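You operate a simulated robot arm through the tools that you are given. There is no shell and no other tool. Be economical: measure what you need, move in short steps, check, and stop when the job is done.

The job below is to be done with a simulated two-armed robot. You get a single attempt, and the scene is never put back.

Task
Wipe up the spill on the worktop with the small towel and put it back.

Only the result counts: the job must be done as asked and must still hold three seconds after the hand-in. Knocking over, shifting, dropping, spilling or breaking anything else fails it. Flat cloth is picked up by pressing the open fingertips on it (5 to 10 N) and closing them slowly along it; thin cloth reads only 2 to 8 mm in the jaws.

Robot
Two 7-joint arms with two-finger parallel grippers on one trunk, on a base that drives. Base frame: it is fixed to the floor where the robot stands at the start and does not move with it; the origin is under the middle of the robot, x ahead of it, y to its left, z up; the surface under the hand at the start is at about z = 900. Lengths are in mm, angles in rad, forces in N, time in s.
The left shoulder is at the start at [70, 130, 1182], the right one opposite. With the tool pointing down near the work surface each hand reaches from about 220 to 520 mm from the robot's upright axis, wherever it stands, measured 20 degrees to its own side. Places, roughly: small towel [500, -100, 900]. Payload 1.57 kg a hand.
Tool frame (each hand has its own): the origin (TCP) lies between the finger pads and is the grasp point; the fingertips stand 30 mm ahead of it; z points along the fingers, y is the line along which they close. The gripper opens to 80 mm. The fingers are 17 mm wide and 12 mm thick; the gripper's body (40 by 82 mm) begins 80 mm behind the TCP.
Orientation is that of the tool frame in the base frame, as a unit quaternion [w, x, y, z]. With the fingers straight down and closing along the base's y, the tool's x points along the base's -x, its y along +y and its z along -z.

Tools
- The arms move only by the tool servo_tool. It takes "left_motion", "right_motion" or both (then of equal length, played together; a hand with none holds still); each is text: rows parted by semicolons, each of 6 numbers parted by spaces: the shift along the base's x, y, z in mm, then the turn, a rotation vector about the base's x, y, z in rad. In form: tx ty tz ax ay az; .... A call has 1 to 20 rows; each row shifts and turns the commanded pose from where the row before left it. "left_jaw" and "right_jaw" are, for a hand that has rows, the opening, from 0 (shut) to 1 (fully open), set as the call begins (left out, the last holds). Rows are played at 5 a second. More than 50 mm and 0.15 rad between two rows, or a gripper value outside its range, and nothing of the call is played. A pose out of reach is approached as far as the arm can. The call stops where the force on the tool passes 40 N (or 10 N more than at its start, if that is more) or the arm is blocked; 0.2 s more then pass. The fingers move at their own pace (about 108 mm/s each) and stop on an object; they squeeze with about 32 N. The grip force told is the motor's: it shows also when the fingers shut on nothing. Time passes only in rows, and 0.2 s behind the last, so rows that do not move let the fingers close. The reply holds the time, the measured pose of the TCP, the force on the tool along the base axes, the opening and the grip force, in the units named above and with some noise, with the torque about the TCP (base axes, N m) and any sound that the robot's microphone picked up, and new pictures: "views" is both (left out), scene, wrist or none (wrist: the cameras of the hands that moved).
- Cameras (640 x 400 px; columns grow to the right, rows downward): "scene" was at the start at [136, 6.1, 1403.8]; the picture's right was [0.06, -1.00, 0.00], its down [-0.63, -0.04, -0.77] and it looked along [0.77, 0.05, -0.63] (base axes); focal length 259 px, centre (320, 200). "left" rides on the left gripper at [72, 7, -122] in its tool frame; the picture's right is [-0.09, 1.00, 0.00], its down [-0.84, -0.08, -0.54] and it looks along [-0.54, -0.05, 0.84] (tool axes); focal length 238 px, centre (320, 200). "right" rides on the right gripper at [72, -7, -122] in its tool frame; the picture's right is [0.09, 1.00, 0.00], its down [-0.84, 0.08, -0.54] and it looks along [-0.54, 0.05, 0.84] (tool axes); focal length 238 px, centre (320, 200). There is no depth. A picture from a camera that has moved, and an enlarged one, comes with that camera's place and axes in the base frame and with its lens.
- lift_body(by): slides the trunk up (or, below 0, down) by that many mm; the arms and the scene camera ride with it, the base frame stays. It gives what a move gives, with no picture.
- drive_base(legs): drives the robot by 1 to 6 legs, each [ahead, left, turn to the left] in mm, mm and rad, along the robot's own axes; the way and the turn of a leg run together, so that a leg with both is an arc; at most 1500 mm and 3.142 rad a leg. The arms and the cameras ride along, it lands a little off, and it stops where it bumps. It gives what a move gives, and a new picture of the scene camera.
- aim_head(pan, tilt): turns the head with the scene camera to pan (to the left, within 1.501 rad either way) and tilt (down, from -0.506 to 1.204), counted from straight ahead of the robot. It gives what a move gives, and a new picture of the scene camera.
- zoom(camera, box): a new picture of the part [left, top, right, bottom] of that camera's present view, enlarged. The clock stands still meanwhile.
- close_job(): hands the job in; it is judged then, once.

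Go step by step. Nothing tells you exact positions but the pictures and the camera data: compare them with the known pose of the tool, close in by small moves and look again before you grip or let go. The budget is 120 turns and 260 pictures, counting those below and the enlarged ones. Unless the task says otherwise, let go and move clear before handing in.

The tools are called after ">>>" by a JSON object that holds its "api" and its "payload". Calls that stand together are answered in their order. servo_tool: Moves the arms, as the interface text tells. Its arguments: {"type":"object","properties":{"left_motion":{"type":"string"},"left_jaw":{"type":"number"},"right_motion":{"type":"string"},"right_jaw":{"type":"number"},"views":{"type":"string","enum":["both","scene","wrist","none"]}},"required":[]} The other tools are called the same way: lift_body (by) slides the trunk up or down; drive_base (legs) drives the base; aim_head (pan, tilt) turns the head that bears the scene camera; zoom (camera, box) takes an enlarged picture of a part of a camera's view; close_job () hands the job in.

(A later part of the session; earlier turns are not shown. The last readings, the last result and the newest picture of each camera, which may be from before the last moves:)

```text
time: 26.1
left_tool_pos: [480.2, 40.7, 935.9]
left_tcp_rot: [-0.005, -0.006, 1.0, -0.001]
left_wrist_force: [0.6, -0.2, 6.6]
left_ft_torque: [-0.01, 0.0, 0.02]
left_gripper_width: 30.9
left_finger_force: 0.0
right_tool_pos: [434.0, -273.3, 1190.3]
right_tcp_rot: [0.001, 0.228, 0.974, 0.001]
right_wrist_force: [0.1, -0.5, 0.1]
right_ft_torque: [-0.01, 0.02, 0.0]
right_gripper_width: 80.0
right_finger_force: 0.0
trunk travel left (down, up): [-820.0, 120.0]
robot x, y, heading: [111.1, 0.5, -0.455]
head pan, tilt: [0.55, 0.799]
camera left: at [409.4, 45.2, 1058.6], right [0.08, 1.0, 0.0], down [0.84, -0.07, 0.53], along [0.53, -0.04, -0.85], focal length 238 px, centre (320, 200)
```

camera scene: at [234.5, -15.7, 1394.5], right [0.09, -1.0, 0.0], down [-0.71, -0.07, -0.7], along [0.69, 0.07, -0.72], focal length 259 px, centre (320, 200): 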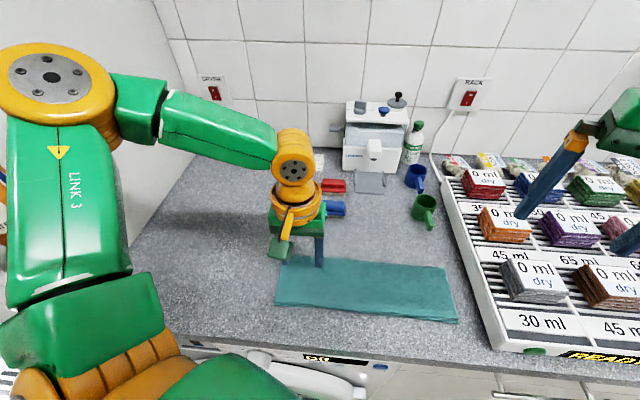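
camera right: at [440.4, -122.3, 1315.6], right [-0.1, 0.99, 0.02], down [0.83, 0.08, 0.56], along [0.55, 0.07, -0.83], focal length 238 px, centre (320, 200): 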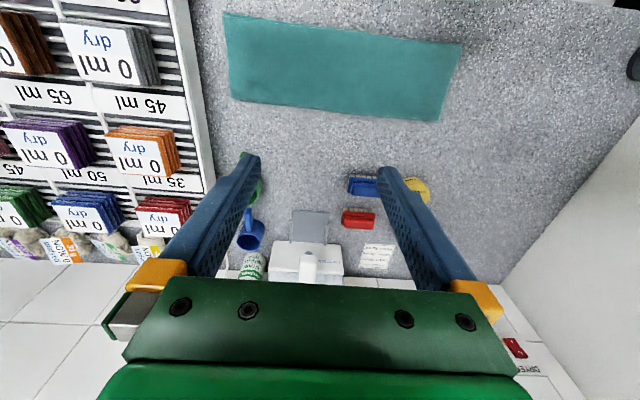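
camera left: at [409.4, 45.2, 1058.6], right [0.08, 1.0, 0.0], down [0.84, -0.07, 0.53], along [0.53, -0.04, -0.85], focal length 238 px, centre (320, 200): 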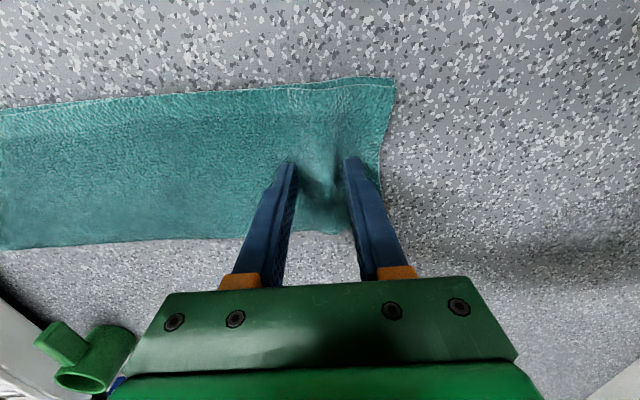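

The force is about 6.6 N and the cloth is bunching up between the fingers as intended. I'll keep closing slowly.

>>> {"api": "servo_tool", "payload": {"left_motion": "0 0 0 0 0 0", "left_jaw": 0.32, "views": "none"}}

>>> {"api": "servo_tool", "payload": {"left_motion": "0 0 0 0 0 0", "left_jaw": 0.24, "views": "none"}}

>>> {"api": "servo_tool", "payload": {"left_motion": "0 0 0 0 0 0", "left_jaw": 0.16, "views": "none"}}

>>> {"api": "servo_tool", "payload": {"left_motion": "0 0 0 0 0 0", "left_jaw": 0.08, "views": "none"}}

>>> {"api": "servo_tool", "payload": {"left_motion": "0 0 0 0 0 0; 0 0 0 0 0 0", "left_jaw": 0.0, "views": "both"}}

```text
time: 26.5
left_tool_pos: [481.0, 39.8, 936.7]
left_tcp_rot: [-0.006, -0.005, 1.0, 0.0]
left_wrist_force: [-0.1, 0.9, 6.4]
left_ft_torque: [-0.01, -0.01, 0.02]
left_gripper_width: 25.0
left_finger_force: 0.0
right_tool_pos: [434.8, -273.5, 1190.1]
right_tcp_rot: [0.001, 0.229, 0.973, 0.001]
right_wrist_force: [0.2, 0.5, 0.0]
right_ft_torque: [0.0, 0.02, 0.0]
right_gripper_width: 79.9
right_finger_force: 0.0
trunk travel left (down, up): [-820.0, 120.0]
robot x, y, heading: [107.6, -1.2, -0.459]
head pan, tilt: [0.55, 0.799]
```

```text
time: 26.9
left_tool_pos: [480.4, 39.6, 936.4]
left_tcp_rot: [-0.004, -0.005, 1.0, 0.001]
left_wrist_force: [0.3, 0.1, 8.1]
left_ft_torque: [0.01, -0.07, -0.01]
left_gripper_width: 20.1
left_finger_force: 0.2
right_tool_pos: [434.6, -272.8, 1190.7]
right_tcp_rot: [0.001, 0.228, 0.974, 0.001]
right_wrist_force: [-0.6, 0.2, 0.3]
right_ft_torque: [-0.03, 0.0, 0.03]
right_gripper_width: 80.1
right_finger_force: 0.0
trunk travel left (down, up): [-820.0, 120.0]
robot x, y, heading: [114.0, -2.4, -0.463]
head pan, tilt: [0.55, 0.799]
```

```text
time: 27.3
left_tool_pos: [480.3, 39.5, 936.6]
left_tcp_rot: [-0.004, -0.005, 1.0, -0.001]
left_wrist_force: [-0.4, 0.7, 9.0]
left_ft_torque: [0.03, -0.01, -0.03]
left_gripper_width: 12.9
left_finger_force: 4.0
right_tool_pos: [435.2, -273.2, 1190.6]
right_tcp_rot: [0.001, 0.229, 0.973, 0.001]
right_wrist_force: [1.1, 0.7, -0.8]
right_ft_torque: [0.03, -0.03, -0.01]
right_gripper_width: 80.0
right_finger_force: 0.1
trunk travel left (down, up): [-820.0, 120.0]
robot x, y, heading: [107.2, -1.7, -0.454]
head pan, tilt: [0.55, 0.799]
```

```text
time: 27.7
left_tool_pos: [479.5, 39.6, 935.4]
left_tcp_rot: [-0.004, -0.004, 1.0, 0.0]
left_wrist_force: [0.1, 0.1, 10.6]
left_ft_torque: [0.0, 0.01, 0.0]
left_gripper_width: 8.6
left_finger_force: 26.9
right_tool_pos: [434.2, -274.2, 1189.9]
right_tcp_rot: [0.001, 0.227, 0.974, 0.0]
right_wrist_force: [0.1, -0.9, -0.3]
right_ft_torque: [0.01, 0.02, 0.01]
right_gripper_width: 80.1
right_finger_force: 0.1
trunk travel left (down, up): [-820.0, 120.0]
robot x, y, heading: [106.7, -0.8, -0.457]
head pan, tilt: [0.55, 0.799]
```

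```text
time: 28.3
left_tool_pos: [479.9, 40.3, 935.8]
left_tcp_rot: [-0.005, -0.005, 1.0, 0.0]
left_wrist_force: [0.2, 0.2, 10.9]
left_ft_torque: [0.03, -0.01, -0.02]
left_gripper_width: 8.1
left_finger_force: 27.3
right_tool_pos: [435.0, -273.4, 1190.6]
right_tcp_rot: [0.002, 0.228, 0.974, 0.001]
right_wrist_force: [0.9, -0.5, 0.3]
right_ft_torque: [-0.01, -0.03, -0.02]
right_gripper_width: 80.0
right_finger_force: 0.0
trunk travel left (down, up): [-820.0, 120.0]
robot x, y, heading: [108.9, -0.8, -0.459]
head pan, tilt: [0.55, 0.799]
camera scene: at [232.4, -15.3, 1394.8], right [0.09, -1.0, 0.0], down [-0.71, -0.07, -0.7], along [0.7, 0.07, -0.72], focal length 259 px, centre (320, 200)
camera left: at [409.0, 45.2, 1058.8], right [0.08, 1.0, 0.0], down [0.84, -0.07, 0.53], along [0.53, -0.04, -0.85], focal length 238 px, centre (320, 200)
```

scene: 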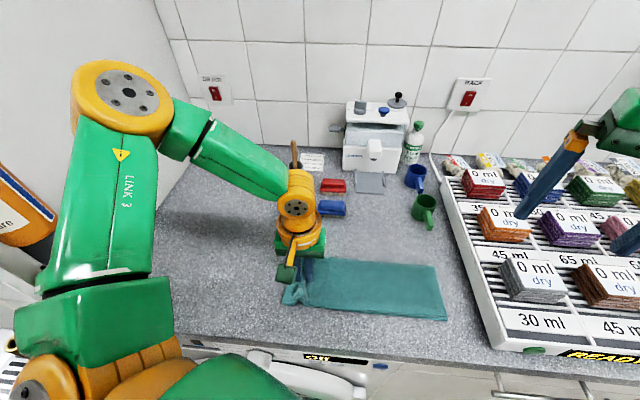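
left: 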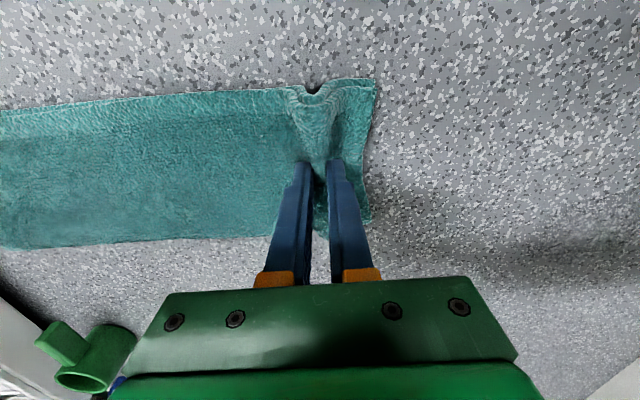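

The towel is gripped (8 mm). I'll ease off the press slightly and drag it along the worktop toward the spill.

>>> {"api": "servo_tool", "payload": {"left_motion": "0 0 3 0 0 0; 5 15 0 0 0 0; 8 20 0 0 0 0; 8 20 0 0 0 0; 8 20 0 0 0 0; 8 20 0 0 0 0; 8 20 0 0 0 0; 8 20 0 0 0 0; 0 0 0 0 0 0", "views": "both"}}

```text
time: 30.3
left_tool_pos: [534.0, 174.4, 938.8]
left_tcp_rot: [-0.006, -0.005, 1.0, 0.0]
left_wrist_force: [-0.4, 0.4, 1.8]
left_ft_torque: [0.05, 0.01, -0.02]
left_gripper_width: 8.0
left_finger_force: 27.1
right_tool_pos: [435.2, -273.9, 1191.0]
right_tcp_rot: [0.0, 0.228, 0.974, 0.0]
right_wrist_force: [-0.2, -0.4, -1.0]
right_ft_torque: [-0.01, 0.0, 0.0]
right_gripper_width: 80.0
right_finger_force: 0.1
trunk travel left (down, up): [-820.0, 120.0]
robot x, y, heading: [110.2, 2.9, -0.457]
head pan, tilt: [0.55, 0.799]
camera scene: at [233.9, -15.6, 1394.6], right [0.09, -1.0, 0.0], down [-0.71, -0.07, -0.7], along [0.69, 0.07, -0.72], focal length 259 px, centre (320, 200)
camera left: at [462.8, 179.7, 1061.8], right [0.08, 1.0, 0.0], down [0.84, -0.07, 0.53], along [0.53, -0.04, -0.85], focal length 238 px, centre (320, 200)
```

scene: 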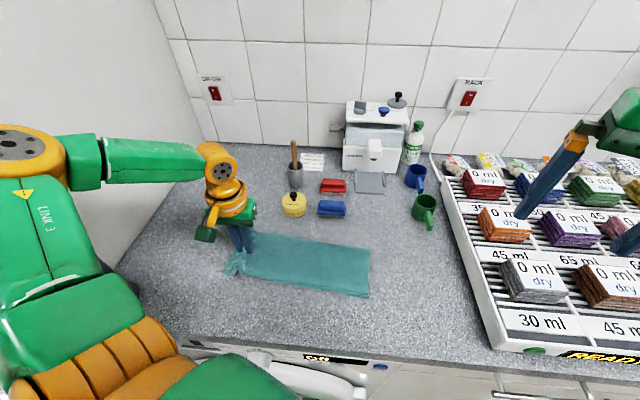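
left: 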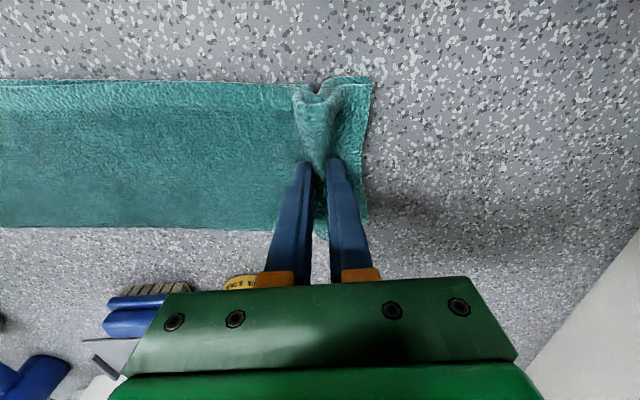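

The towel follows flat. I'll continue onto the spill.

>>> {"api": "servo_tool", "payload": {"left_motion": "8 15 0 0 0 0; 8 15 0 0 0 0; 8 15 -1 0 0 0; 4 15 -1 0 0 0; 0 15 -1 0 0 0; 0 0 0 0 0 0", "views": "both"}}

```text
time: 31.7
left_tool_pos: [562.5, 247.9, 936.7]
left_tcp_rot: [-0.004, -0.005, 1.0, 0.0]
left_wrist_force: [0.4, -1.1, 6.4]
left_ft_torque: [-0.07, 0.0, 0.01]
left_gripper_width: 8.0
left_finger_force: 26.7
right_tool_pos: [435.1, -274.1, 1188.7]
right_tcp_rot: [0.001, 0.228, 0.974, 0.001]
right_wrist_force: [-0.5, 0.3, -0.6]
right_ft_torque: [0.0, 0.01, 0.01]
right_gripper_width: 80.0
right_finger_force: 0.0
trunk travel left (down, up): [-820.0, 120.0]
robot x, y, heading: [111.5, -3.0, -0.459]
head pan, tilt: [0.55, 0.799]
camera scene: at [233.2, -17.1, 1394.7], right [0.09, -1.0, 0.0], down [-0.71, -0.07, -0.7], along [0.69, 0.07, -0.72], focal length 259 px, centre (320, 200)
camera left: at [491.0, 254.2, 1059.4], right [0.08, 1.0, 0.0], down [0.84, -0.07, 0.53], along [0.53, -0.04, -0.85], focal length 238 px, centre (320, 200)
```

scene: 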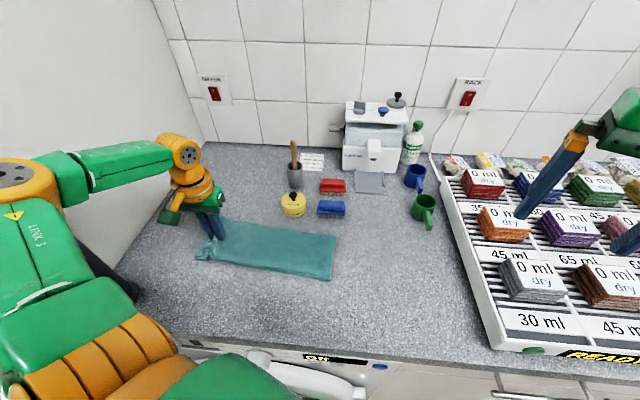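
left: 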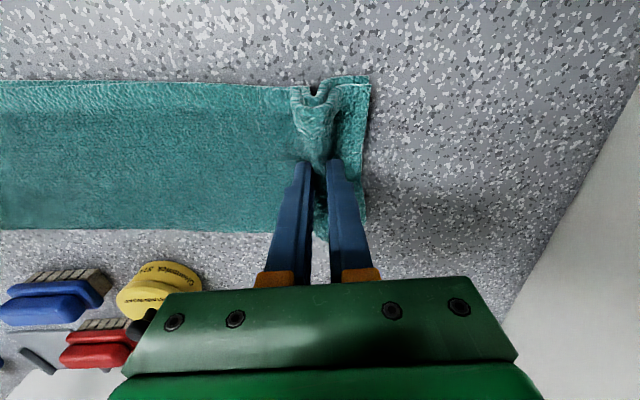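

Pressing at 6.4 N on the spill. Now I'll wipe on through its far end.

>>> {"api": "servo_tool", "payload": {"left_motion": "0 15 0 0 0 0; 0 15 0 0 0 0; 0 15 0 0 0 0; 0 15 0 0 0 0; 0 15 0 0 0 0; 0 0 0 0 0 0", "views": "scene"}}

```text
time: 33.1
left_tool_pos: [568.5, 316.7, 937.3]
left_tcp_rot: [-0.009, -0.004, 1.0, 0.004]
left_wrist_force: [-0.5, -6.3, 16.7]
left_ft_torque: [-0.2, 0.04, 0.0]
left_gripper_width: 8.2
left_finger_force: 27.4
right_tool_pos: [443.4, -283.8, 1184.7]
right_tcp_rot: [-0.005, 0.228, 0.974, 0.003]
right_wrist_force: [0.2, 0.3, -0.7]
right_ft_torque: [-0.02, 0.01, -0.02]
right_gripper_width: 80.1
right_finger_force: 0.1
trunk travel left (down, up): [-820.0, 120.0]
robot x, y, heading: [107.0, 0.1, -0.453]
head pan, tilt: [0.55, 0.799]
camera scene: at [242.6, -26.6, 1393.7], right [0.09, -1.0, -0.01], down [-0.72, -0.06, -0.69], along [0.69, 0.07, -0.72], focal length 259 px, centre (320, 200)
```

scene: 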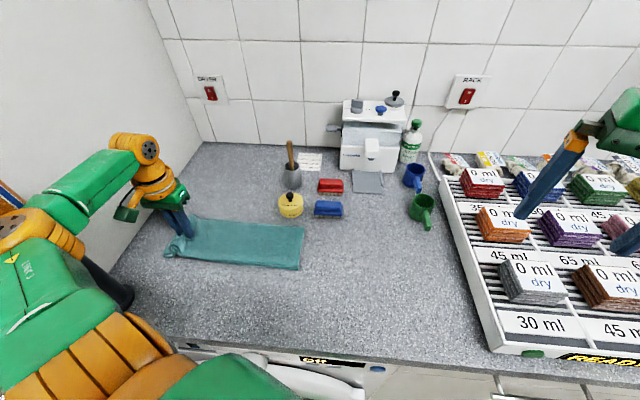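

The elbow has started leaning on the post again, since the body shifted. I'll retreat slightly in y and do cross strokes from there.

>>> {"api": "servo_tool", "payload": {"left_motion": "-5 -15 1 0 0 0; -10 -10 0 0 0 0; -15 0 0 0 0 0; -10 0 0 0 0 0; 15 0 0 0 0 0; 15 0 0 0 0 0; 15 0 0 0 0 0; 10 0 0 0 0 0; 0 0 0 0 0 0", "views": "both"}}

```text
time: 35.1
left_tool_pos: [573.6, 301.0, 936.8]
left_tcp_rot: [-0.005, -0.006, 1.0, 0.001]
left_wrist_force: [-1.3, 0.4, 3.9]
left_ft_torque: [0.06, 0.03, -0.03]
left_gripper_width: 8.1
left_finger_force: 26.5
right_tool_pos: [434.3, -273.8, 1191.8]
right_tcp_rot: [0.001, 0.228, 0.974, 0.001]
right_wrist_force: [0.7, -0.3, -0.2]
right_ft_torque: [0.0, -0.01, -0.01]
right_gripper_width: 79.9
right_finger_force: 0.1
trunk travel left (down, up): [-820.0, 120.0]
robot x, y, heading: [109.4, -2.4, -0.453]
head pan, tilt: [0.55, 0.799]
camera scene: at [232.0, -15.0, 1394.8], right [0.1, -1.0, 0.0], down [-0.71, -0.07, -0.7], along [0.7, 0.07, -0.72], focal length 259 px, centre (320, 200)
camera left: at [503.3, 305.8, 1059.9], right [0.08, 1.0, 0.0], down [0.84, -0.07, 0.53], along [0.53, -0.04, -0.85], focal length 238 px, centre (320, 200)
```

scene: 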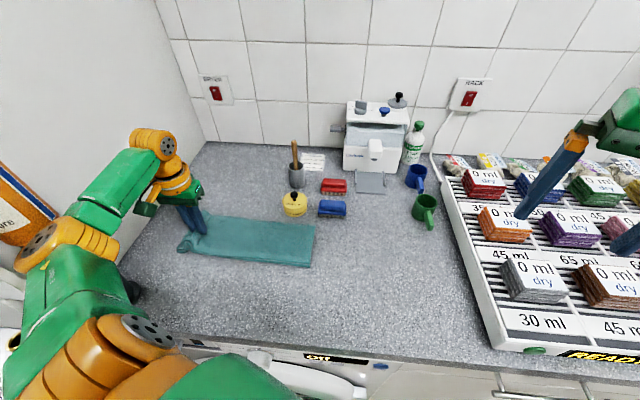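
left: 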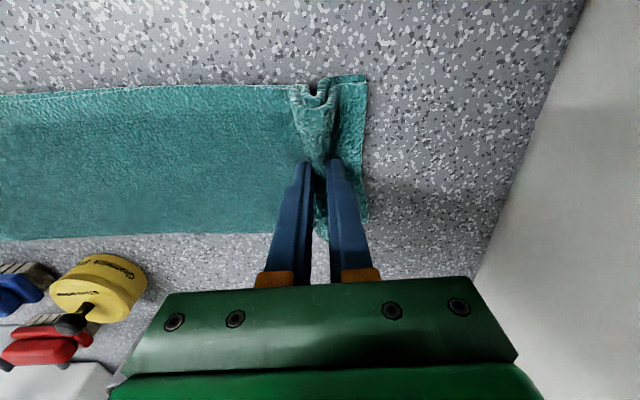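

The body is back in place. I'll do zigzag cross strokes over the spill area while pressing a bit more.

>>> {"api": "servo_tool", "payload": {"left_motion": "10 0 -1 0 0 0; 10 0 0 0 0 0; -10 -10 0 0 0 0; -20 0 0 0 0 0; -20 0 0 0 0 0; -20 -10 0 0 0 0; 0 -10 0 0 0 0; 20 0 0 0 0 0; 20 0 0 0 0 0; 20 -10 0 0 0 0; 0 -10 0 0 0 0; -20 0 0 0 0 0; -20 0 0 0 0 0; -20 -10 0 0 0 0; 0 -10 0 0 0 0; 20 0 0 0 0 0; 20 0 0 0 0 0; 10 0 0 0 0 0; 0 0 0 0 0 0", "views": "both"}}

```text
time: 39.1
left_tool_pos: [575.2, 229.9, 936.1]
left_tcp_rot: [-0.005, -0.006, 1.0, 0.0]
left_wrist_force: [-0.6, -0.3, 7.3]
left_ft_torque: [-0.03, 0.03, -0.02]
left_gripper_width: 8.2
left_finger_force: 27.2
right_tool_pos: [434.2, -272.9, 1190.3]
right_tcp_rot: [0.001, 0.227, 0.974, 0.001]
right_wrist_force: [-1.3, -0.2, -0.7]
right_ft_torque: [0.02, -0.01, 0.02]
right_gripper_width: 80.2
right_finger_force: 0.0
trunk travel left (down, up): [-820.0, 120.0]
robot x, y, heading: [108.0, -5.3, -0.458]
head pan, tilt: [0.55, 0.799]
camera scene: at [231.7, -14.8, 1394.8], right [0.09, -1.0, 0.0], down [-0.71, -0.07, -0.7], along [0.7, 0.07, -0.72], focal length 259 px, centre (320, 200)
camera left: at [504.5, 235.7, 1058.7], right [0.08, 1.0, 0.0], down [0.84, -0.07, 0.53], along [0.53, -0.04, -0.85], focal length 238 px, centre (320, 200)
```

scene: 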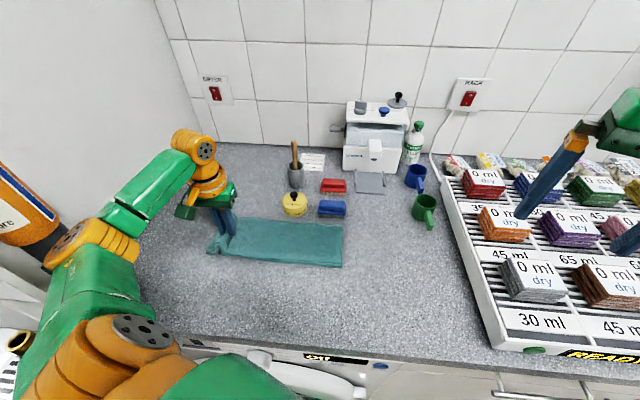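
left: 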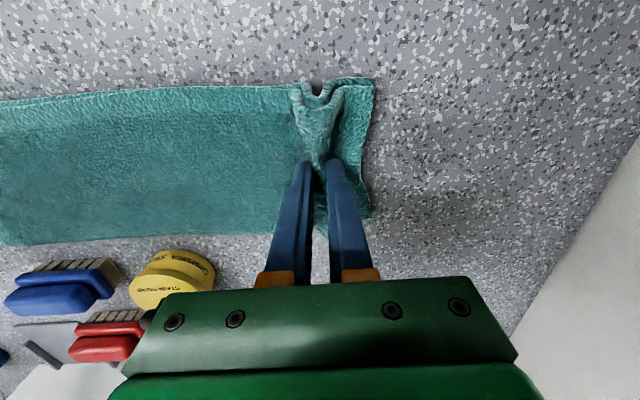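

The towel even pushes back flat. I'll slide it further right to uncover the spill area and inspect it.

>>> {"api": "servo_tool", "payload": {"left_motion": "0 -10 1.5 0 0 0; -5 -15 0 0 0 0; -7 -15 0 0 0 0; -8 -15 0 0 0 0; -8 -15 0 0 0 0; -8 -15 0 0 0 0; 0 0 0 0 0 0", "views": "both"}}

>>> {"api": "zoom", "payload": {"camera": "scene", "box": [120, 180, 280, 320]}}

```text
time: 40.7
left_tool_pos: [541.0, 147.0, 937.4]
left_tcp_rot: [-0.005, -0.005, 1.0, -0.001]
left_wrist_force: [1.3, 0.8, 3.5]
left_ft_torque: [-0.03, 0.04, -0.02]
left_gripper_width: 8.0
left_finger_force: 27.3
right_tool_pos: [435.2, -273.1, 1188.9]
right_tcp_rot: [0.0, 0.228, 0.974, -0.001]
right_wrist_force: [0.0, -0.4, 0.0]
right_ft_torque: [0.02, -0.04, 0.02]
right_gripper_width: 79.9
right_finger_force: 0.1
trunk travel left (down, up): [-820.0, 120.0]
robot x, y, heading: [106.2, -2.7, -0.454]
head pan, tilt: [0.55, 0.799]
camera scene: at [234.2, -14.8, 1394.6], right [0.09, -1.0, 0.0], down [-0.71, -0.07, -0.7], along [0.69, 0.07, -0.72], focal length 259 px, centre (320, 200)
camera left: at [469.8, 151.0, 1060.2], right [0.08, 1.0, 0.0], down [0.84, -0.07, 0.53], along [0.53, -0.05, -0.85], focal length 238 px, centre (320, 200)
```

scene: 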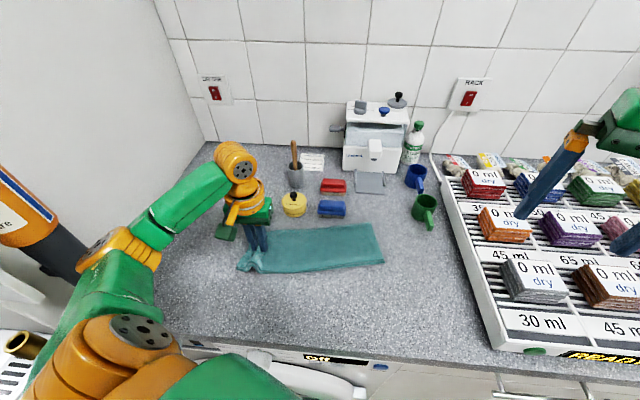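
left: 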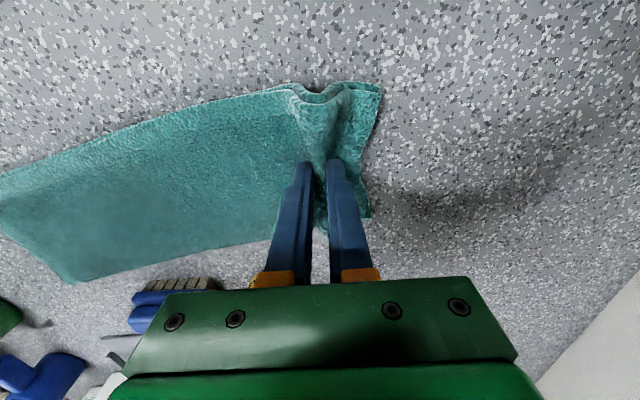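

```text
2.86 times, centred on (200, 250) of scene
camera zoom: at [234.2, -14.8, 1394.6], right [0.09, -1.0, 0.0], down [-0.71, -0.07, -0.7], along [0.69, 0.07, -0.72], focal length 739 px, centre (663, 57)
```

zoom: 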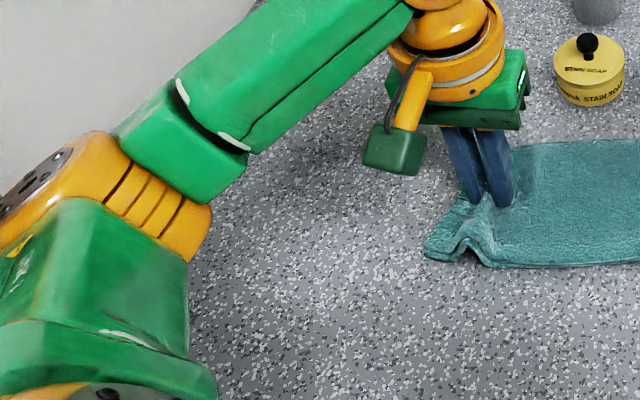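

The towel has swung a bit, with its far corner near the brush, so I must be careful. I'll zoom with the left camera onto the wiped area.

>>> {"api": "zoom", "payload": {"camera": "left", "box": [370, 60, 640, 280]}}

```text
1.82 times, centred on (505, 170) of left
camera zoom: at [469.8, 151.0, 1060.2], right [0.08, 1.0, 0.0], down [0.84, -0.07, 0.53], along [0.53, -0.05, -0.85], focal length 433 px, centre (-16, 254)
```

zoom: 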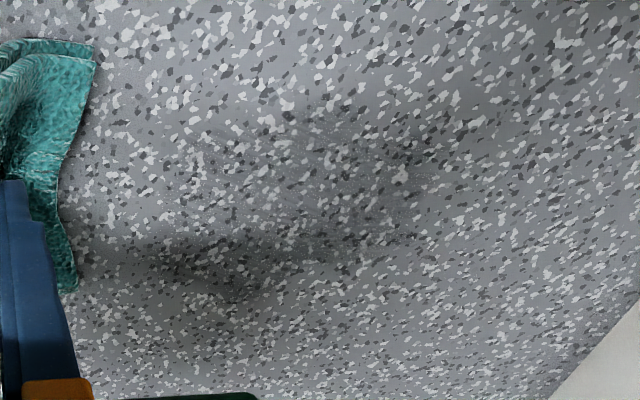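

A faint dark patch still remains around (545, 279). I'll drag the towel back and wipe in tighter zigzags with about 10 N.

>>> {"api": "servo_tool", "payload": {"left_motion": "-4 15 0 0 0 0; -4 20 0 0 0 0; -4 20 0 0 0 0; -10 20 -1 0 0 0; -5 10 -1 0 0 0; 25 0 0 0 0 0; 25 0 0 0 0 0; 25 0 0 0 0 0; 10 10 0 0 0 0; -25 0 0 0 0 0; -25 0 0 0 0 0; -25 0 0 0 0 0; -10 10 0 0 0 0; 25 0 0 0 0 0; 25 0 0 0 0 0; 25 0 0 0 0 0; 10 10 0 0 0 0; -25 0 0 0 0 0; -25 0 0 0 0 0; -25 0 0 0 0 0", "views": "none"}}

>>> {"api": "servo_tool", "payload": {"left_motion": "-10 10 0 0 0 0; 25 0 0 0 0 0; 25 0 0 0 0 0; 25 0 0 0 0 0; 10 10 0 0 0 0; -25 0 0 0 0 0; -25 0 0 0 0 0; -25 0 0 0 0 0; -10 8 0 0 0 0; 25 0 0 0 0 0; 25 0 0 0 0 0; 20 0 0 0 0 0; 0 0 0 0 0 0", "views": "both"}}

```text
time: 41.8
left_tool_pos: [539.1, 202.5, 936.4]
left_tcp_rot: [-0.008, 0.004, 1.0, 0.005]
left_wrist_force: [-0.4, 4.0, 12.0]
left_ft_torque: [0.07, 0.04, -0.05]
left_gripper_width: 8.0
left_finger_force: 26.8
right_tool_pos: [448.7, -286.6, 1183.6]
right_tcp_rot: [-0.007, 0.233, 0.972, 0.003]
right_wrist_force: [0.8, 0.0, 0.9]
right_ft_torque: [-0.01, 0.03, 0.02]
right_gripper_width: 80.1
right_finger_force: 0.1
trunk travel left (down, up): [-820.0, 120.0]
robot x, y, heading: [111.0, -2.8, -0.468]
head pan, tilt: [0.55, 0.799]
stopped in row 5 (left hand): the force on the tool passed its limit at 47 N (the readings are from after the stop); the commanded pose is now the measured one
```

```text
time: 44.6
left_tool_pos: [585.5, 242.3, 937.7]
left_tcp_rot: [-0.001, 0.0, 1.0, -0.001]
left_wrist_force: [1.2, 0.0, 1.9]
left_ft_torque: [0.05, -0.04, -0.08]
left_gripper_width: 7.8
left_finger_force: 27.1
right_tool_pos: [434.5, -276.8, 1189.2]
right_tcp_rot: [0.0, 0.232, 0.973, 0.0]
right_wrist_force: [-0.4, 0.4, 0.0]
right_ft_torque: [0.01, 0.01, -0.01]
right_gripper_width: 79.8
right_finger_force: 0.0
trunk travel left (down, up): [-820.0, 120.0]
robot x, y, heading: [111.6, -4.3, -0.468]
head pan, tilt: [0.55, 0.799]
camera scene: at [234.8, -17.2, 1394.6], right [0.09, -1.0, 0.0], down [-0.71, -0.06, -0.7], along [0.69, 0.06, -0.72], focal length 259 px, centre (320, 200)
camera left: at [513.2, 247.3, 1060.4], right [0.09, 1.0, 0.0], down [0.84, -0.08, 0.54], along [0.54, -0.05, -0.84], focal length 238 px, centre (320, 200)
```

scene: 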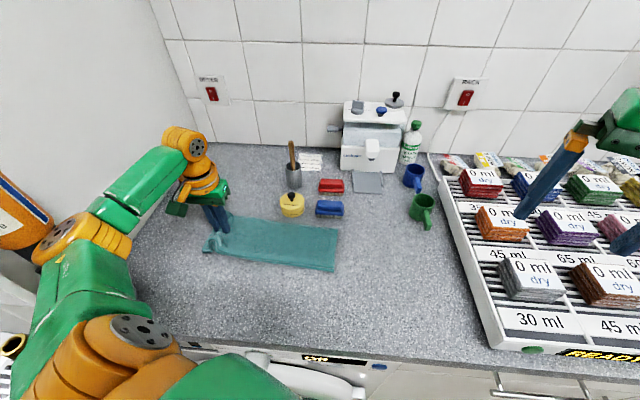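
left: 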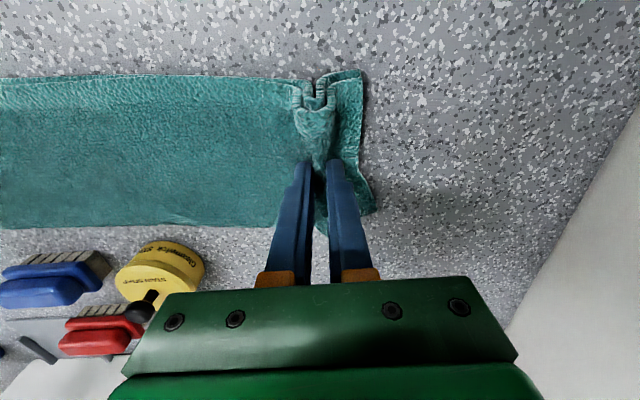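

The elbow touched the post when the arm folded in at low x. I'll shift the base about 35 mm to the right so the arm works more stretched, away from the post.

>>> {"api": "drive_base", "payload": {"legs": [[16, -32, 0]]}}

```text
time: 45.4
left_tool_pos: [584.7, 211.1, 937.0]
left_tcp_rot: [-0.001, 0.001, 1.0, -0.004]
left_wrist_force: [0.6, -1.4, 4.5]
left_ft_torque: [-0.08, -0.04, -0.07]
left_gripper_width: 7.8
left_finger_force: 27.1
right_tool_pos: [434.7, -306.0, 1191.0]
right_tcp_rot: [0.002, 0.232, 0.973, -0.002]
right_wrist_force: [0.9, 1.2, 0.8]
right_ft_torque: [-0.06, 0.01, -0.02]
right_gripper_width: 79.9
right_finger_force: 0.1
trunk travel left (down, up): [-820.0, 120.0]
robot x, y, heading: [106.3, -37.6, -0.461]
head pan, tilt: [0.55, 0.799]
camera scene: at [234.8, -45.1, 1394.8], right [0.09, -1.0, 0.0], down [-0.71, -0.07, -0.7], along [0.69, 0.06, -0.72], focal length 259 px, centre (320, 200)
```

scene: 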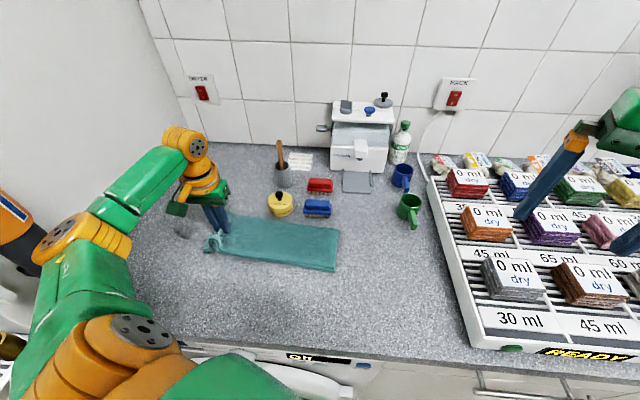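

I'll zoom at the area next to the hand before wiping again.

>>> {"api": "zoom", "payload": {"camera": "scene", "box": [110, 180, 250, 290]}}

>>> {"api": "zoom", "payload": {"camera": "left", "box": [340, 60, 640, 280]}}

```text
3.64 times, centred on (180, 235) of scene
camera zoom: at [234.8, -45.1, 1394.8], right [0.09, -1.0, 0.0], down [-0.71, -0.07, -0.7], along [0.69, 0.06, -0.72], focal length 940 px, centre (829, 73)
```

zoom: 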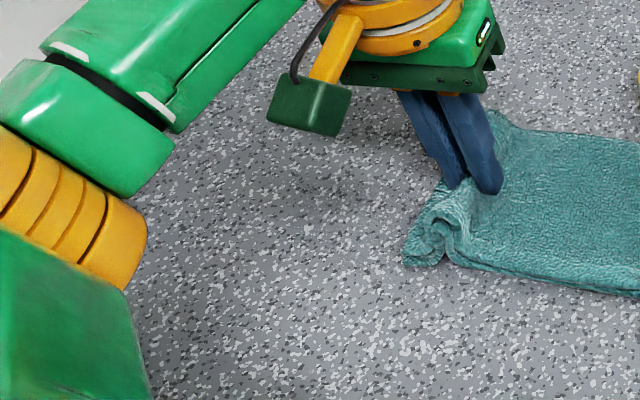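

```text
1.82 times, centred on (490, 170) of left
camera zoom: at [513.2, 217.2, 1059.3], right [0.09, 1.0, -0.01], down [0.84, -0.07, 0.54], along [0.54, -0.06, -0.84], focal length 433 px, centre (11, 254)
```

zoom: 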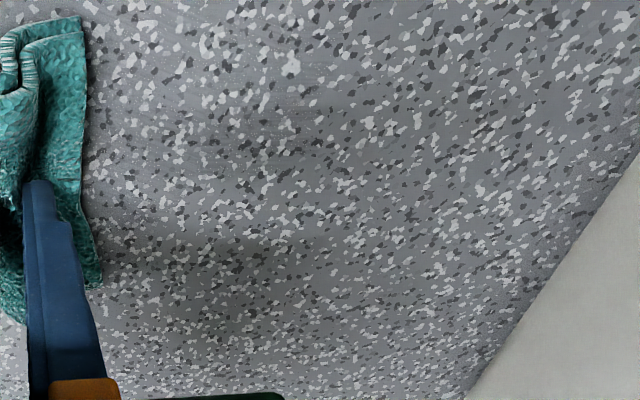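

Most remaining darkness looks like gripper shadow now, but I'll do a full second zigzag to be thorough.

>>> {"api": "servo_tool", "payload": {"left_motion": "-20 5 -1 0 0 0; -20 5 0 0 0 0; -15 5 0 0 0 0; 0 12 0 0 0 0; 20 0 0 0 0 0; 25 0 0 0 0 0; 15 6 0 0 0 0; 0 12 0 0 0 0; -20 0 0 0 0 0; -25 0 0 0 0 0; -15 6 0 0 0 0; 0 12 0 0 0 0; 20 0 0 0 0 0; 25 0 0 0 0 0; 0 0 0 0 0 0", "views": "both"}}

```text
time: 48.6
left_tool_pos: [575.3, 267.5, 938.4]
left_tcp_rot: [-0.001, 0.0, 1.0, -0.002]
left_wrist_force: [0.8, -0.3, 0.6]
left_ft_torque: [-0.05, -0.03, -0.02]
left_gripper_width: 7.8
left_finger_force: 26.8
right_tool_pos: [434.2, -311.4, 1190.2]
right_tcp_rot: [0.0, 0.231, 0.973, 0.0]
right_wrist_force: [-0.2, -0.2, -1.0]
right_ft_torque: [0.01, -0.02, 0.0]
right_gripper_width: 80.1
right_finger_force: 0.0
trunk travel left (down, up): [-820.0, 120.0]
robot x, y, heading: [111.5, -38.0, -0.465]
head pan, tilt: [0.55, 0.799]
camera scene: at [234.9, -51.5, 1394.6], right [0.09, -1.0, 0.0], down [-0.71, -0.06, -0.7], along [0.69, 0.06, -0.72], focal length 259 px, centre (320, 200)
camera left: at [503.1, 273.5, 1060.7], right [0.09, 1.0, 0.0], down [0.84, -0.08, 0.54], along [0.54, -0.05, -0.84], focal length 238 px, centre (320, 200)
```

scene: 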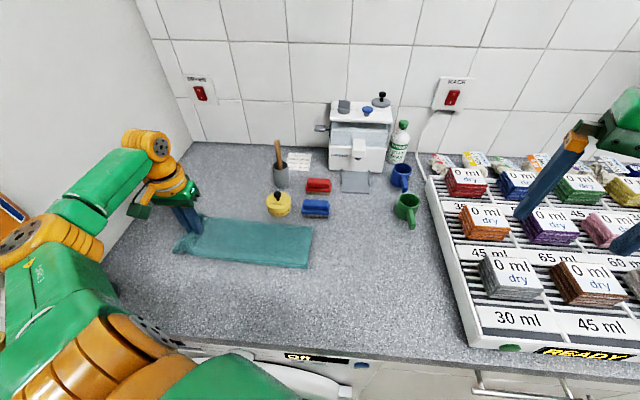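
left: 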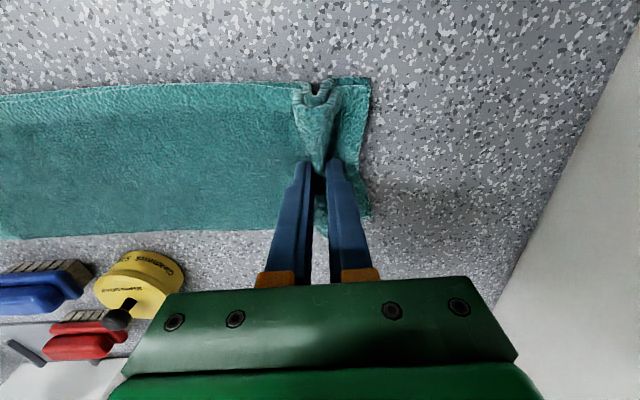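

Elbow is clear and the press is light now; I'll press about 2 mm more and continue toward the far end.

>>> {"api": "servo_tool", "payload": {"left_motion": "0 0 -2 0 0 0; -20 5 0 0 0 0; -25 5 0 0 0 0; 0 12 0 0 0 0; 20 0 0 0 0 0; 25 0 0 0 0 0; 0 12 0 0 0 0; -20 0 0 0 0 0; -25 0 0 0 0 0; 0 12 0 0 0 0; 20 0 0 0 0 0; 20 0 0 0 0 0; 0 0 0 0 0 0", "views": "both"}}

```text
time: 51.4
left_tool_pos: [568.1, 314.2, 937.8]
left_tcp_rot: [0.0, 0.001, 1.0, -0.002]
left_wrist_force: [0.9, -0.7, 2.8]
left_ft_torque: [-0.01, -0.01, -0.05]
left_gripper_width: 7.6
left_finger_force: 26.7
right_tool_pos: [433.4, -310.8, 1191.2]
right_tcp_rot: [0.0, 0.232, 0.973, 0.0]
right_wrist_force: [-0.1, 0.3, -0.2]
right_ft_torque: [0.01, -0.01, 0.01]
right_gripper_width: 80.2
right_finger_force: 0.0
trunk travel left (down, up): [-820.0, 120.0]
robot x, y, heading: [105.7, -38.3, -0.468]
head pan, tilt: [0.55, 0.799]
camera scene: at [233.9, -52.0, 1394.7], right [0.09, -1.0, 0.0], down [-0.71, -0.06, -0.7], along [0.7, 0.06, -0.72], focal length 259 px, centre (320, 200)
camera left: at [497.5, 320.3, 1059.3], right [0.09, 1.0, 0.0], down [0.84, -0.08, 0.54], along [0.54, -0.05, -0.84], focal length 238 px, centre (320, 200)
```

scene: 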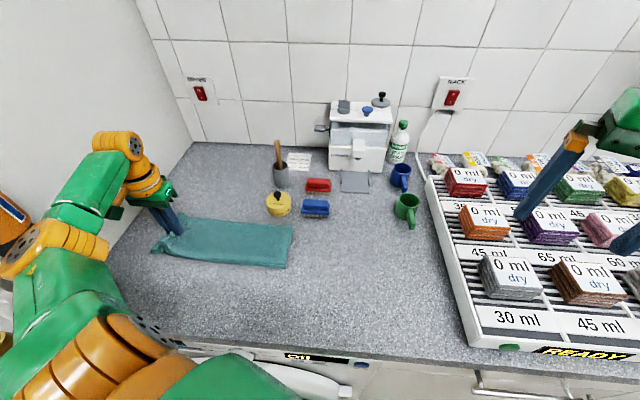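
left: 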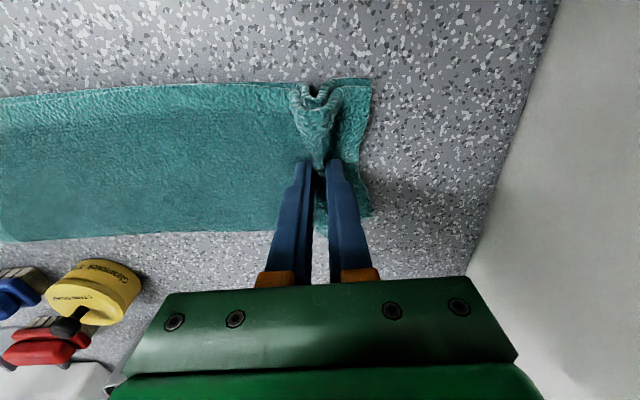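

No elbow contact here. I'll press harder (about 8–10 N) and zigzag back across the spill.

>>> {"api": "servo_tool", "payload": {"left_motion": "0 6 -1.3 0 0 0; 15 0 0 0 0 0; -15 0 0 0 0 0; -20 0 0 0 0 0; -20 0 0 0 0 0; 0 -12 0 0 0 0; 25 0 0 0 0 0; 25 0 0 0 0 0; 10 -12 0 0 0 0; -25 0 0 0 0 0; -25 0 0 0 0 0; -10 -12 0 0 0 0; 25 0 0 0 0 0; 25 0 0 0 0 0; 10 -12 0 0 0 0; 0 0 0 0 0 0", "views": "none"}}

```text
time: 54.8
left_tool_pos: [585.6, 273.5, 935.1]
left_tcp_rot: [0.002, 0.0, 1.0, -0.003]
left_wrist_force: [-3.7, 5.3, 15.2]
left_ft_torque: [0.13, 0.12, 0.0]
left_gripper_width: 7.9
left_finger_force: 26.3
right_tool_pos: [430.5, -311.2, 1190.5]
right_tcp_rot: [0.002, 0.231, 0.973, 0.001]
right_wrist_force: [0.1, 0.3, 0.3]
right_ft_torque: [0.01, 0.01, 0.01]
right_gripper_width: 79.8
right_finger_force: 0.1
trunk travel left (down, up): [-820.0, 120.0]
robot x, y, heading: [108.5, -41.4, -0.464]
head pan, tilt: [0.55, 0.799]
```

>>> {"api": "servo_tool", "payload": {"left_motion": "-25 0 0.7 0 0 0; -25 0 0 0 0 0; -10 -12 0 0 0 0; 25 0 0 0 0 0; 25 0 0 0 0 0; 10 -12 0 0 0 0; -25 0 0 0 0 0; -25 0 0 0 0 0; 0 -12 0 0 0 0; 25 0 0 0 0 0; 20 -12 0 0 0 0; 0 0 0 0 0 0", "views": "both"}}

>>> {"api": "zoom", "payload": {"camera": "left", "box": [340, 60, 640, 280]}}

```text
time: 57.4
left_tool_pos: [582.7, 224.6, 937.1]
left_tcp_rot: [-0.001, 0.001, 1.0, -0.003]
left_wrist_force: [-2.6, 1.8, 9.5]
left_ft_torque: [0.04, 0.0, 0.01]
left_gripper_width: 7.4
left_finger_force: 27.0
right_tool_pos: [432.6, -310.5, 1190.7]
right_tcp_rot: [0.002, 0.232, 0.973, 0.001]
right_wrist_force: [0.4, -0.5, -0.1]
right_ft_torque: [0.0, 0.02, -0.02]
right_gripper_width: 79.9
right_finger_force: 0.1
trunk travel left (down, up): [-820.0, 120.0]
robot x, y, heading: [109.6, -34.8, -0.461]
head pan, tilt: [0.55, 0.799]
camera scene: at [232.9, -51.8, 1394.8], right [0.09, -1.0, 0.0], down [-0.71, -0.06, -0.7], along [0.7, 0.06, -0.72], focal length 259 px, centre (320, 200)
camera left: at [511.2, 230.9, 1058.6], right [0.09, 1.0, 0.0], down [0.84, -0.08, 0.54], along [0.54, -0.05, -0.84], focal length 238 px, centre (320, 200)
```

scene: 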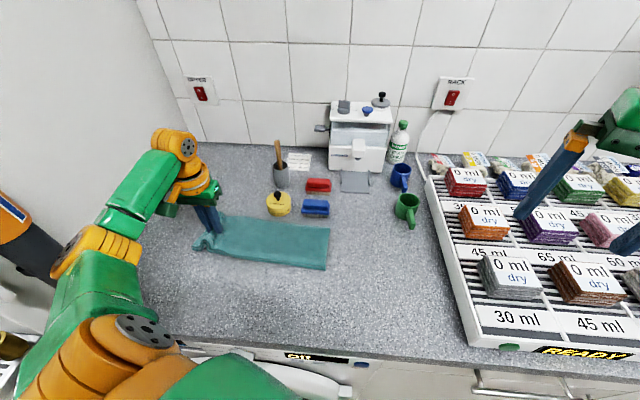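
left: 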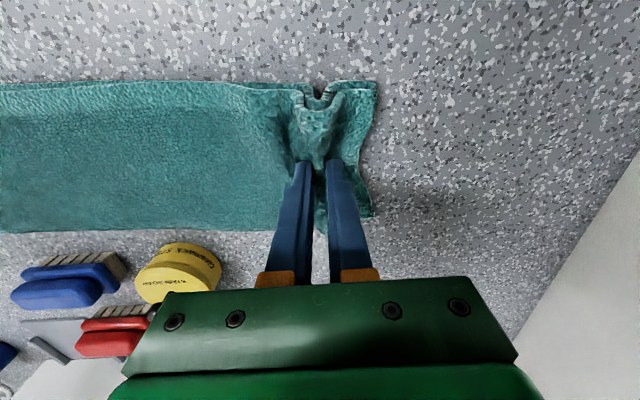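

```text
1.82 times, centred on (490, 170) of left
camera zoom: at [511.2, 230.9, 1058.6], right [0.09, 1.0, 0.0], down [0.84, -0.08, 0.54], along [0.54, -0.05, -0.84], focal length 433 px, centre (11, 254)
```

zoom: 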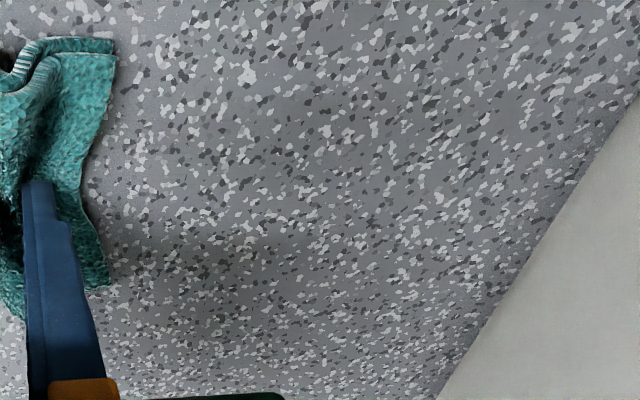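

The spill area looks clean now. I'll begin returning the towel: first draw it away from the brushes (−x), then slide it right.

>>> {"api": "servo_tool", "payload": {"left_motion": "0 0 1.5 0 0 0; -15 0 0 0 0 0; -15 0 0 0 0 0; -15 0 0 0 0 0; -5 -12 0 0 0 0; 0 -15 0 0 0 0; 0 -15 0 0 0 0; 0 0 0 0 0 0", "views": "both"}}

```text
time: 59.2
left_tool_pos: [534.1, 183.4, 936.6]
left_tcp_rot: [-0.001, 0.001, 1.0, -0.003]
left_wrist_force: [0.3, 2.5, 8.6]
left_ft_torque: [0.08, -0.01, -0.02]
left_gripper_width: 7.6
left_finger_force: 26.9
right_tool_pos: [433.4, -310.8, 1190.0]
right_tcp_rot: [0.001, 0.232, 0.973, 0.0]
right_wrist_force: [0.1, -0.3, 0.0]
right_ft_torque: [0.0, 0.0, -0.02]
right_gripper_width: 80.1
right_finger_force: 0.0
trunk travel left (down, up): [-820.0, 120.0]
robot x, y, heading: [109.7, -34.8, -0.463]
head pan, tilt: [0.55, 0.799]
camera scene: at [233.7, -50.7, 1394.8], right [0.09, -1.0, 0.0], down [-0.71, -0.06, -0.7], along [0.7, 0.06, -0.72], focal length 259 px, centre (320, 200)
camera left: at [462.4, 190.5, 1058.8], right [0.09, 1.0, 0.0], down [0.84, -0.08, 0.54], along [0.54, -0.05, -0.84], focal length 238 px, centre (320, 200)
```

scene: 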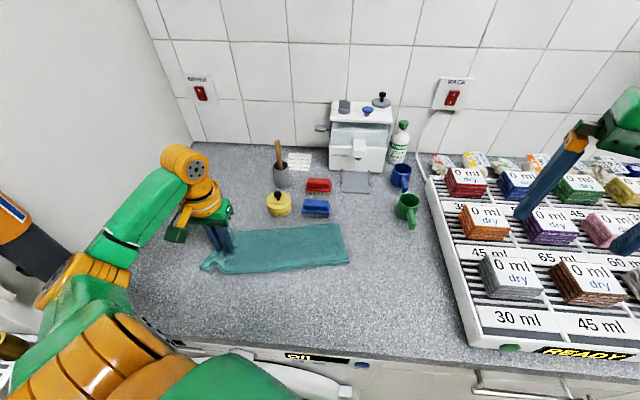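
left: 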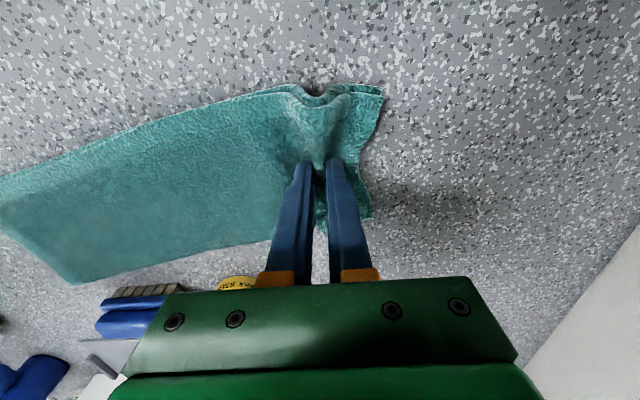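

The towel has swung diagonally, so pushing isn't clean. I'll lift it clear and lay it back from the right end; first raise while moving away from the brushes.

>>> {"api": "servo_tool", "payload": {"left_motion": "-3 0 15 0 0 0; -3 -5 20 0 0 0; -3 -8 20 0 0 0; -3 -10 20 0 0 0; -3 -10 20 0 0 0; -3 -10 20 0 0 0; -3 -10 20 0 0 0; -3 -10 20 0 0 0; -3 -10 20 0 0 0; -3 -10 20 0 0 0; -3 -10 20 0 0 0; -3 -10 20 0 0 0; 0 -10 15 0 0 0; 0 0 0 0 0 0", "views": "both"}}

```text
time: 62.2
left_tool_pos: [501.5, 71.2, 1186.4]
left_tcp_rot: [-0.001, 0.0, 1.0, -0.002]
left_wrist_force: [0.7, 0.9, -0.8]
left_ft_torque: [0.04, 0.03, -0.02]
left_gripper_width: 7.5
left_finger_force: 26.7
right_tool_pos: [436.4, -310.6, 1190.5]
right_tcp_rot: [0.0, 0.232, 0.973, 0.0]
right_wrist_force: [-0.5, -0.5, -0.2]
right_ft_torque: [0.01, 0.01, -0.04]
right_gripper_width: 80.0
right_finger_force: 0.0
trunk travel left (down, up): [-820.0, 120.0]
robot x, y, heading: [109.9, -35.0, -0.471]
head pan, tilt: [0.55, 0.799]
camera scene: at [236.3, -51.1, 1394.5], right [0.09, -1.0, 0.0], down [-0.71, -0.06, -0.7], along [0.69, 0.06, -0.72], focal length 259 px, centre (320, 200)
camera left: at [429.1, 77.7, 1308.9], right [0.09, 1.0, 0.0], down [0.84, -0.08, 0.54], along [0.54, -0.05, -0.84], focal length 238 px, centre (320, 200)
```

scene: 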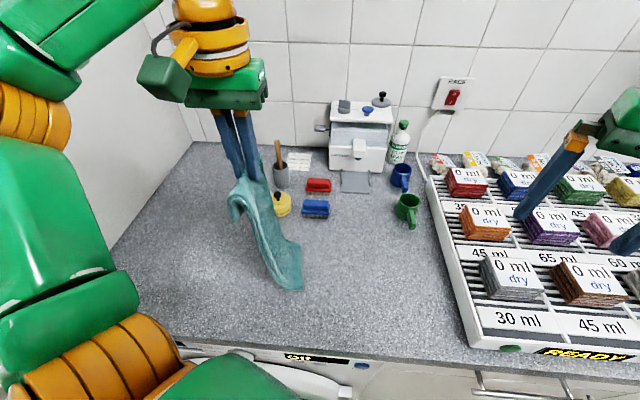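
left: 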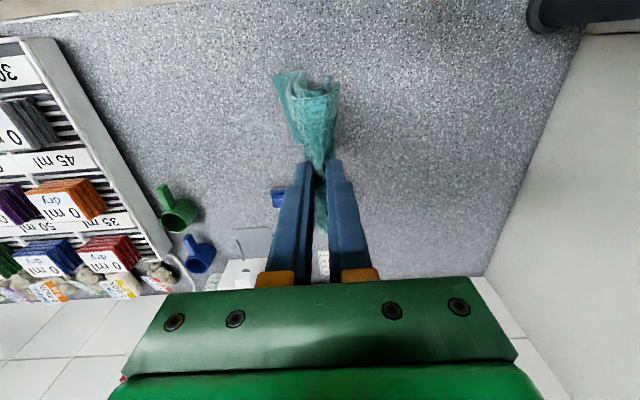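

The towel is hanging cleanly with its right end just touching. I'll raise the trunk 50 mm to clear it.

>>> {"api": "lift_body", "payload": {"by": 60}}

>>> {"api": "zoom", "payload": {"camera": "scene", "box": [100, 150, 340, 340]}}

```text
time: 63.2
left_tool_pos: [500.8, 71.7, 1247.4]
left_tcp_rot: [-0.002, 0.001, 1.0, -0.002]
left_wrist_force: [0.0, -0.3, -0.6]
left_ft_torque: [-0.03, 0.01, 0.02]
left_gripper_width: 7.5
left_finger_force: 26.5
right_tool_pos: [434.9, -310.0, 1249.6]
right_tcp_rot: [0.0, 0.232, 0.973, -0.001]
right_wrist_force: [0.5, 0.8, 0.6]
right_ft_torque: [0.01, -0.04, 0.03]
right_gripper_width: 79.8
right_finger_force: 0.1
trunk travel left (down, up): [-880.0, 60.0]
robot x, y, heading: [109.8, -38.8, -0.465]
head pan, tilt: [0.55, 0.799]
```

```text
2.11 times, centred on (220, 245) of scene
camera zoom: at [236.1, -51.4, 1454.6], right [0.09, -1.0, 0.0], down [-0.71, -0.06, -0.7], along [0.69, 0.06, -0.72], focal length 544 px, centre (530, 105)
```

zoom: 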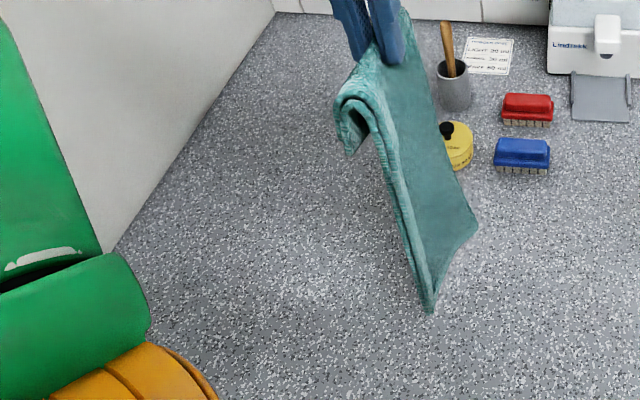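

It hangs nicely and the wiped area looks clean. I'll move the right hand aside while carrying the towel to the right at height.

>>> {"api": "servo_tool", "payload": {"left_motion": "0 0 0 0 0 0; 0 0 0 0 0 0; 0 0 0 0 0 0; -2 -15 0 0 0 0; -2 -18 0 0 0 0; -2 -18 0 0 0 0; -2 -18 0 0 0 0; -2 -18 0 0 0 0; -2 -18 0 0 0 0; -2 -15 0 0 0 0; 0 0 0 0 0 0", "right_motion": "-10 -20 0 0 0 0; -10 -20 0 0 0 0; -10 -20 0 0 0 0; -10 -20 0 0 0 0; -10 -20 0 0 0 0; -10 -20 0 0 0 0; -10 -20 0 0 0 0; 0 -10 0 0 0 0; 0 0 0 0 0 0; 0 0 0 0 0 0; 0 0 0 0 0 0", "views": "scene"}}

```text
time: 65.6
left_tool_pos: [486.7, -49.0, 1247.6]
left_tcp_rot: [-0.002, 0.001, 1.0, -0.002]
left_wrist_force: [0.5, -0.7, -0.4]
left_ft_torque: [0.03, 0.0, 0.01]
left_gripper_width: 7.5
left_finger_force: 27.3
right_tool_pos: [365.5, -462.7, 1248.8]
right_tcp_rot: [0.001, 0.231, 0.973, -0.001]
right_wrist_force: [0.0, -0.6, 0.3]
right_ft_torque: [0.01, -0.03, 0.0]
right_gripper_width: 79.8
right_finger_force: 0.0
trunk travel left (down, up): [-880.0, 60.0]
robot x, y, heading: [111.1, -35.9, -0.463]
head pan, tilt: [0.55, 0.799]
camera scene: at [236.0, -51.4, 1454.5], right [0.09, -1.0, 0.0], down [-0.71, -0.06, -0.7], along [0.69, 0.06, -0.72], focal length 259 px, centre (320, 200)
```

scene: 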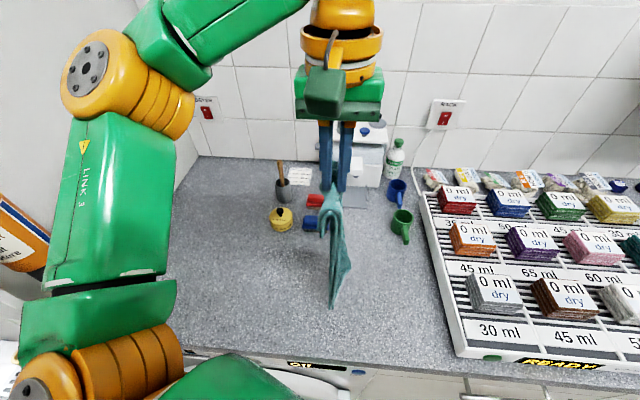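

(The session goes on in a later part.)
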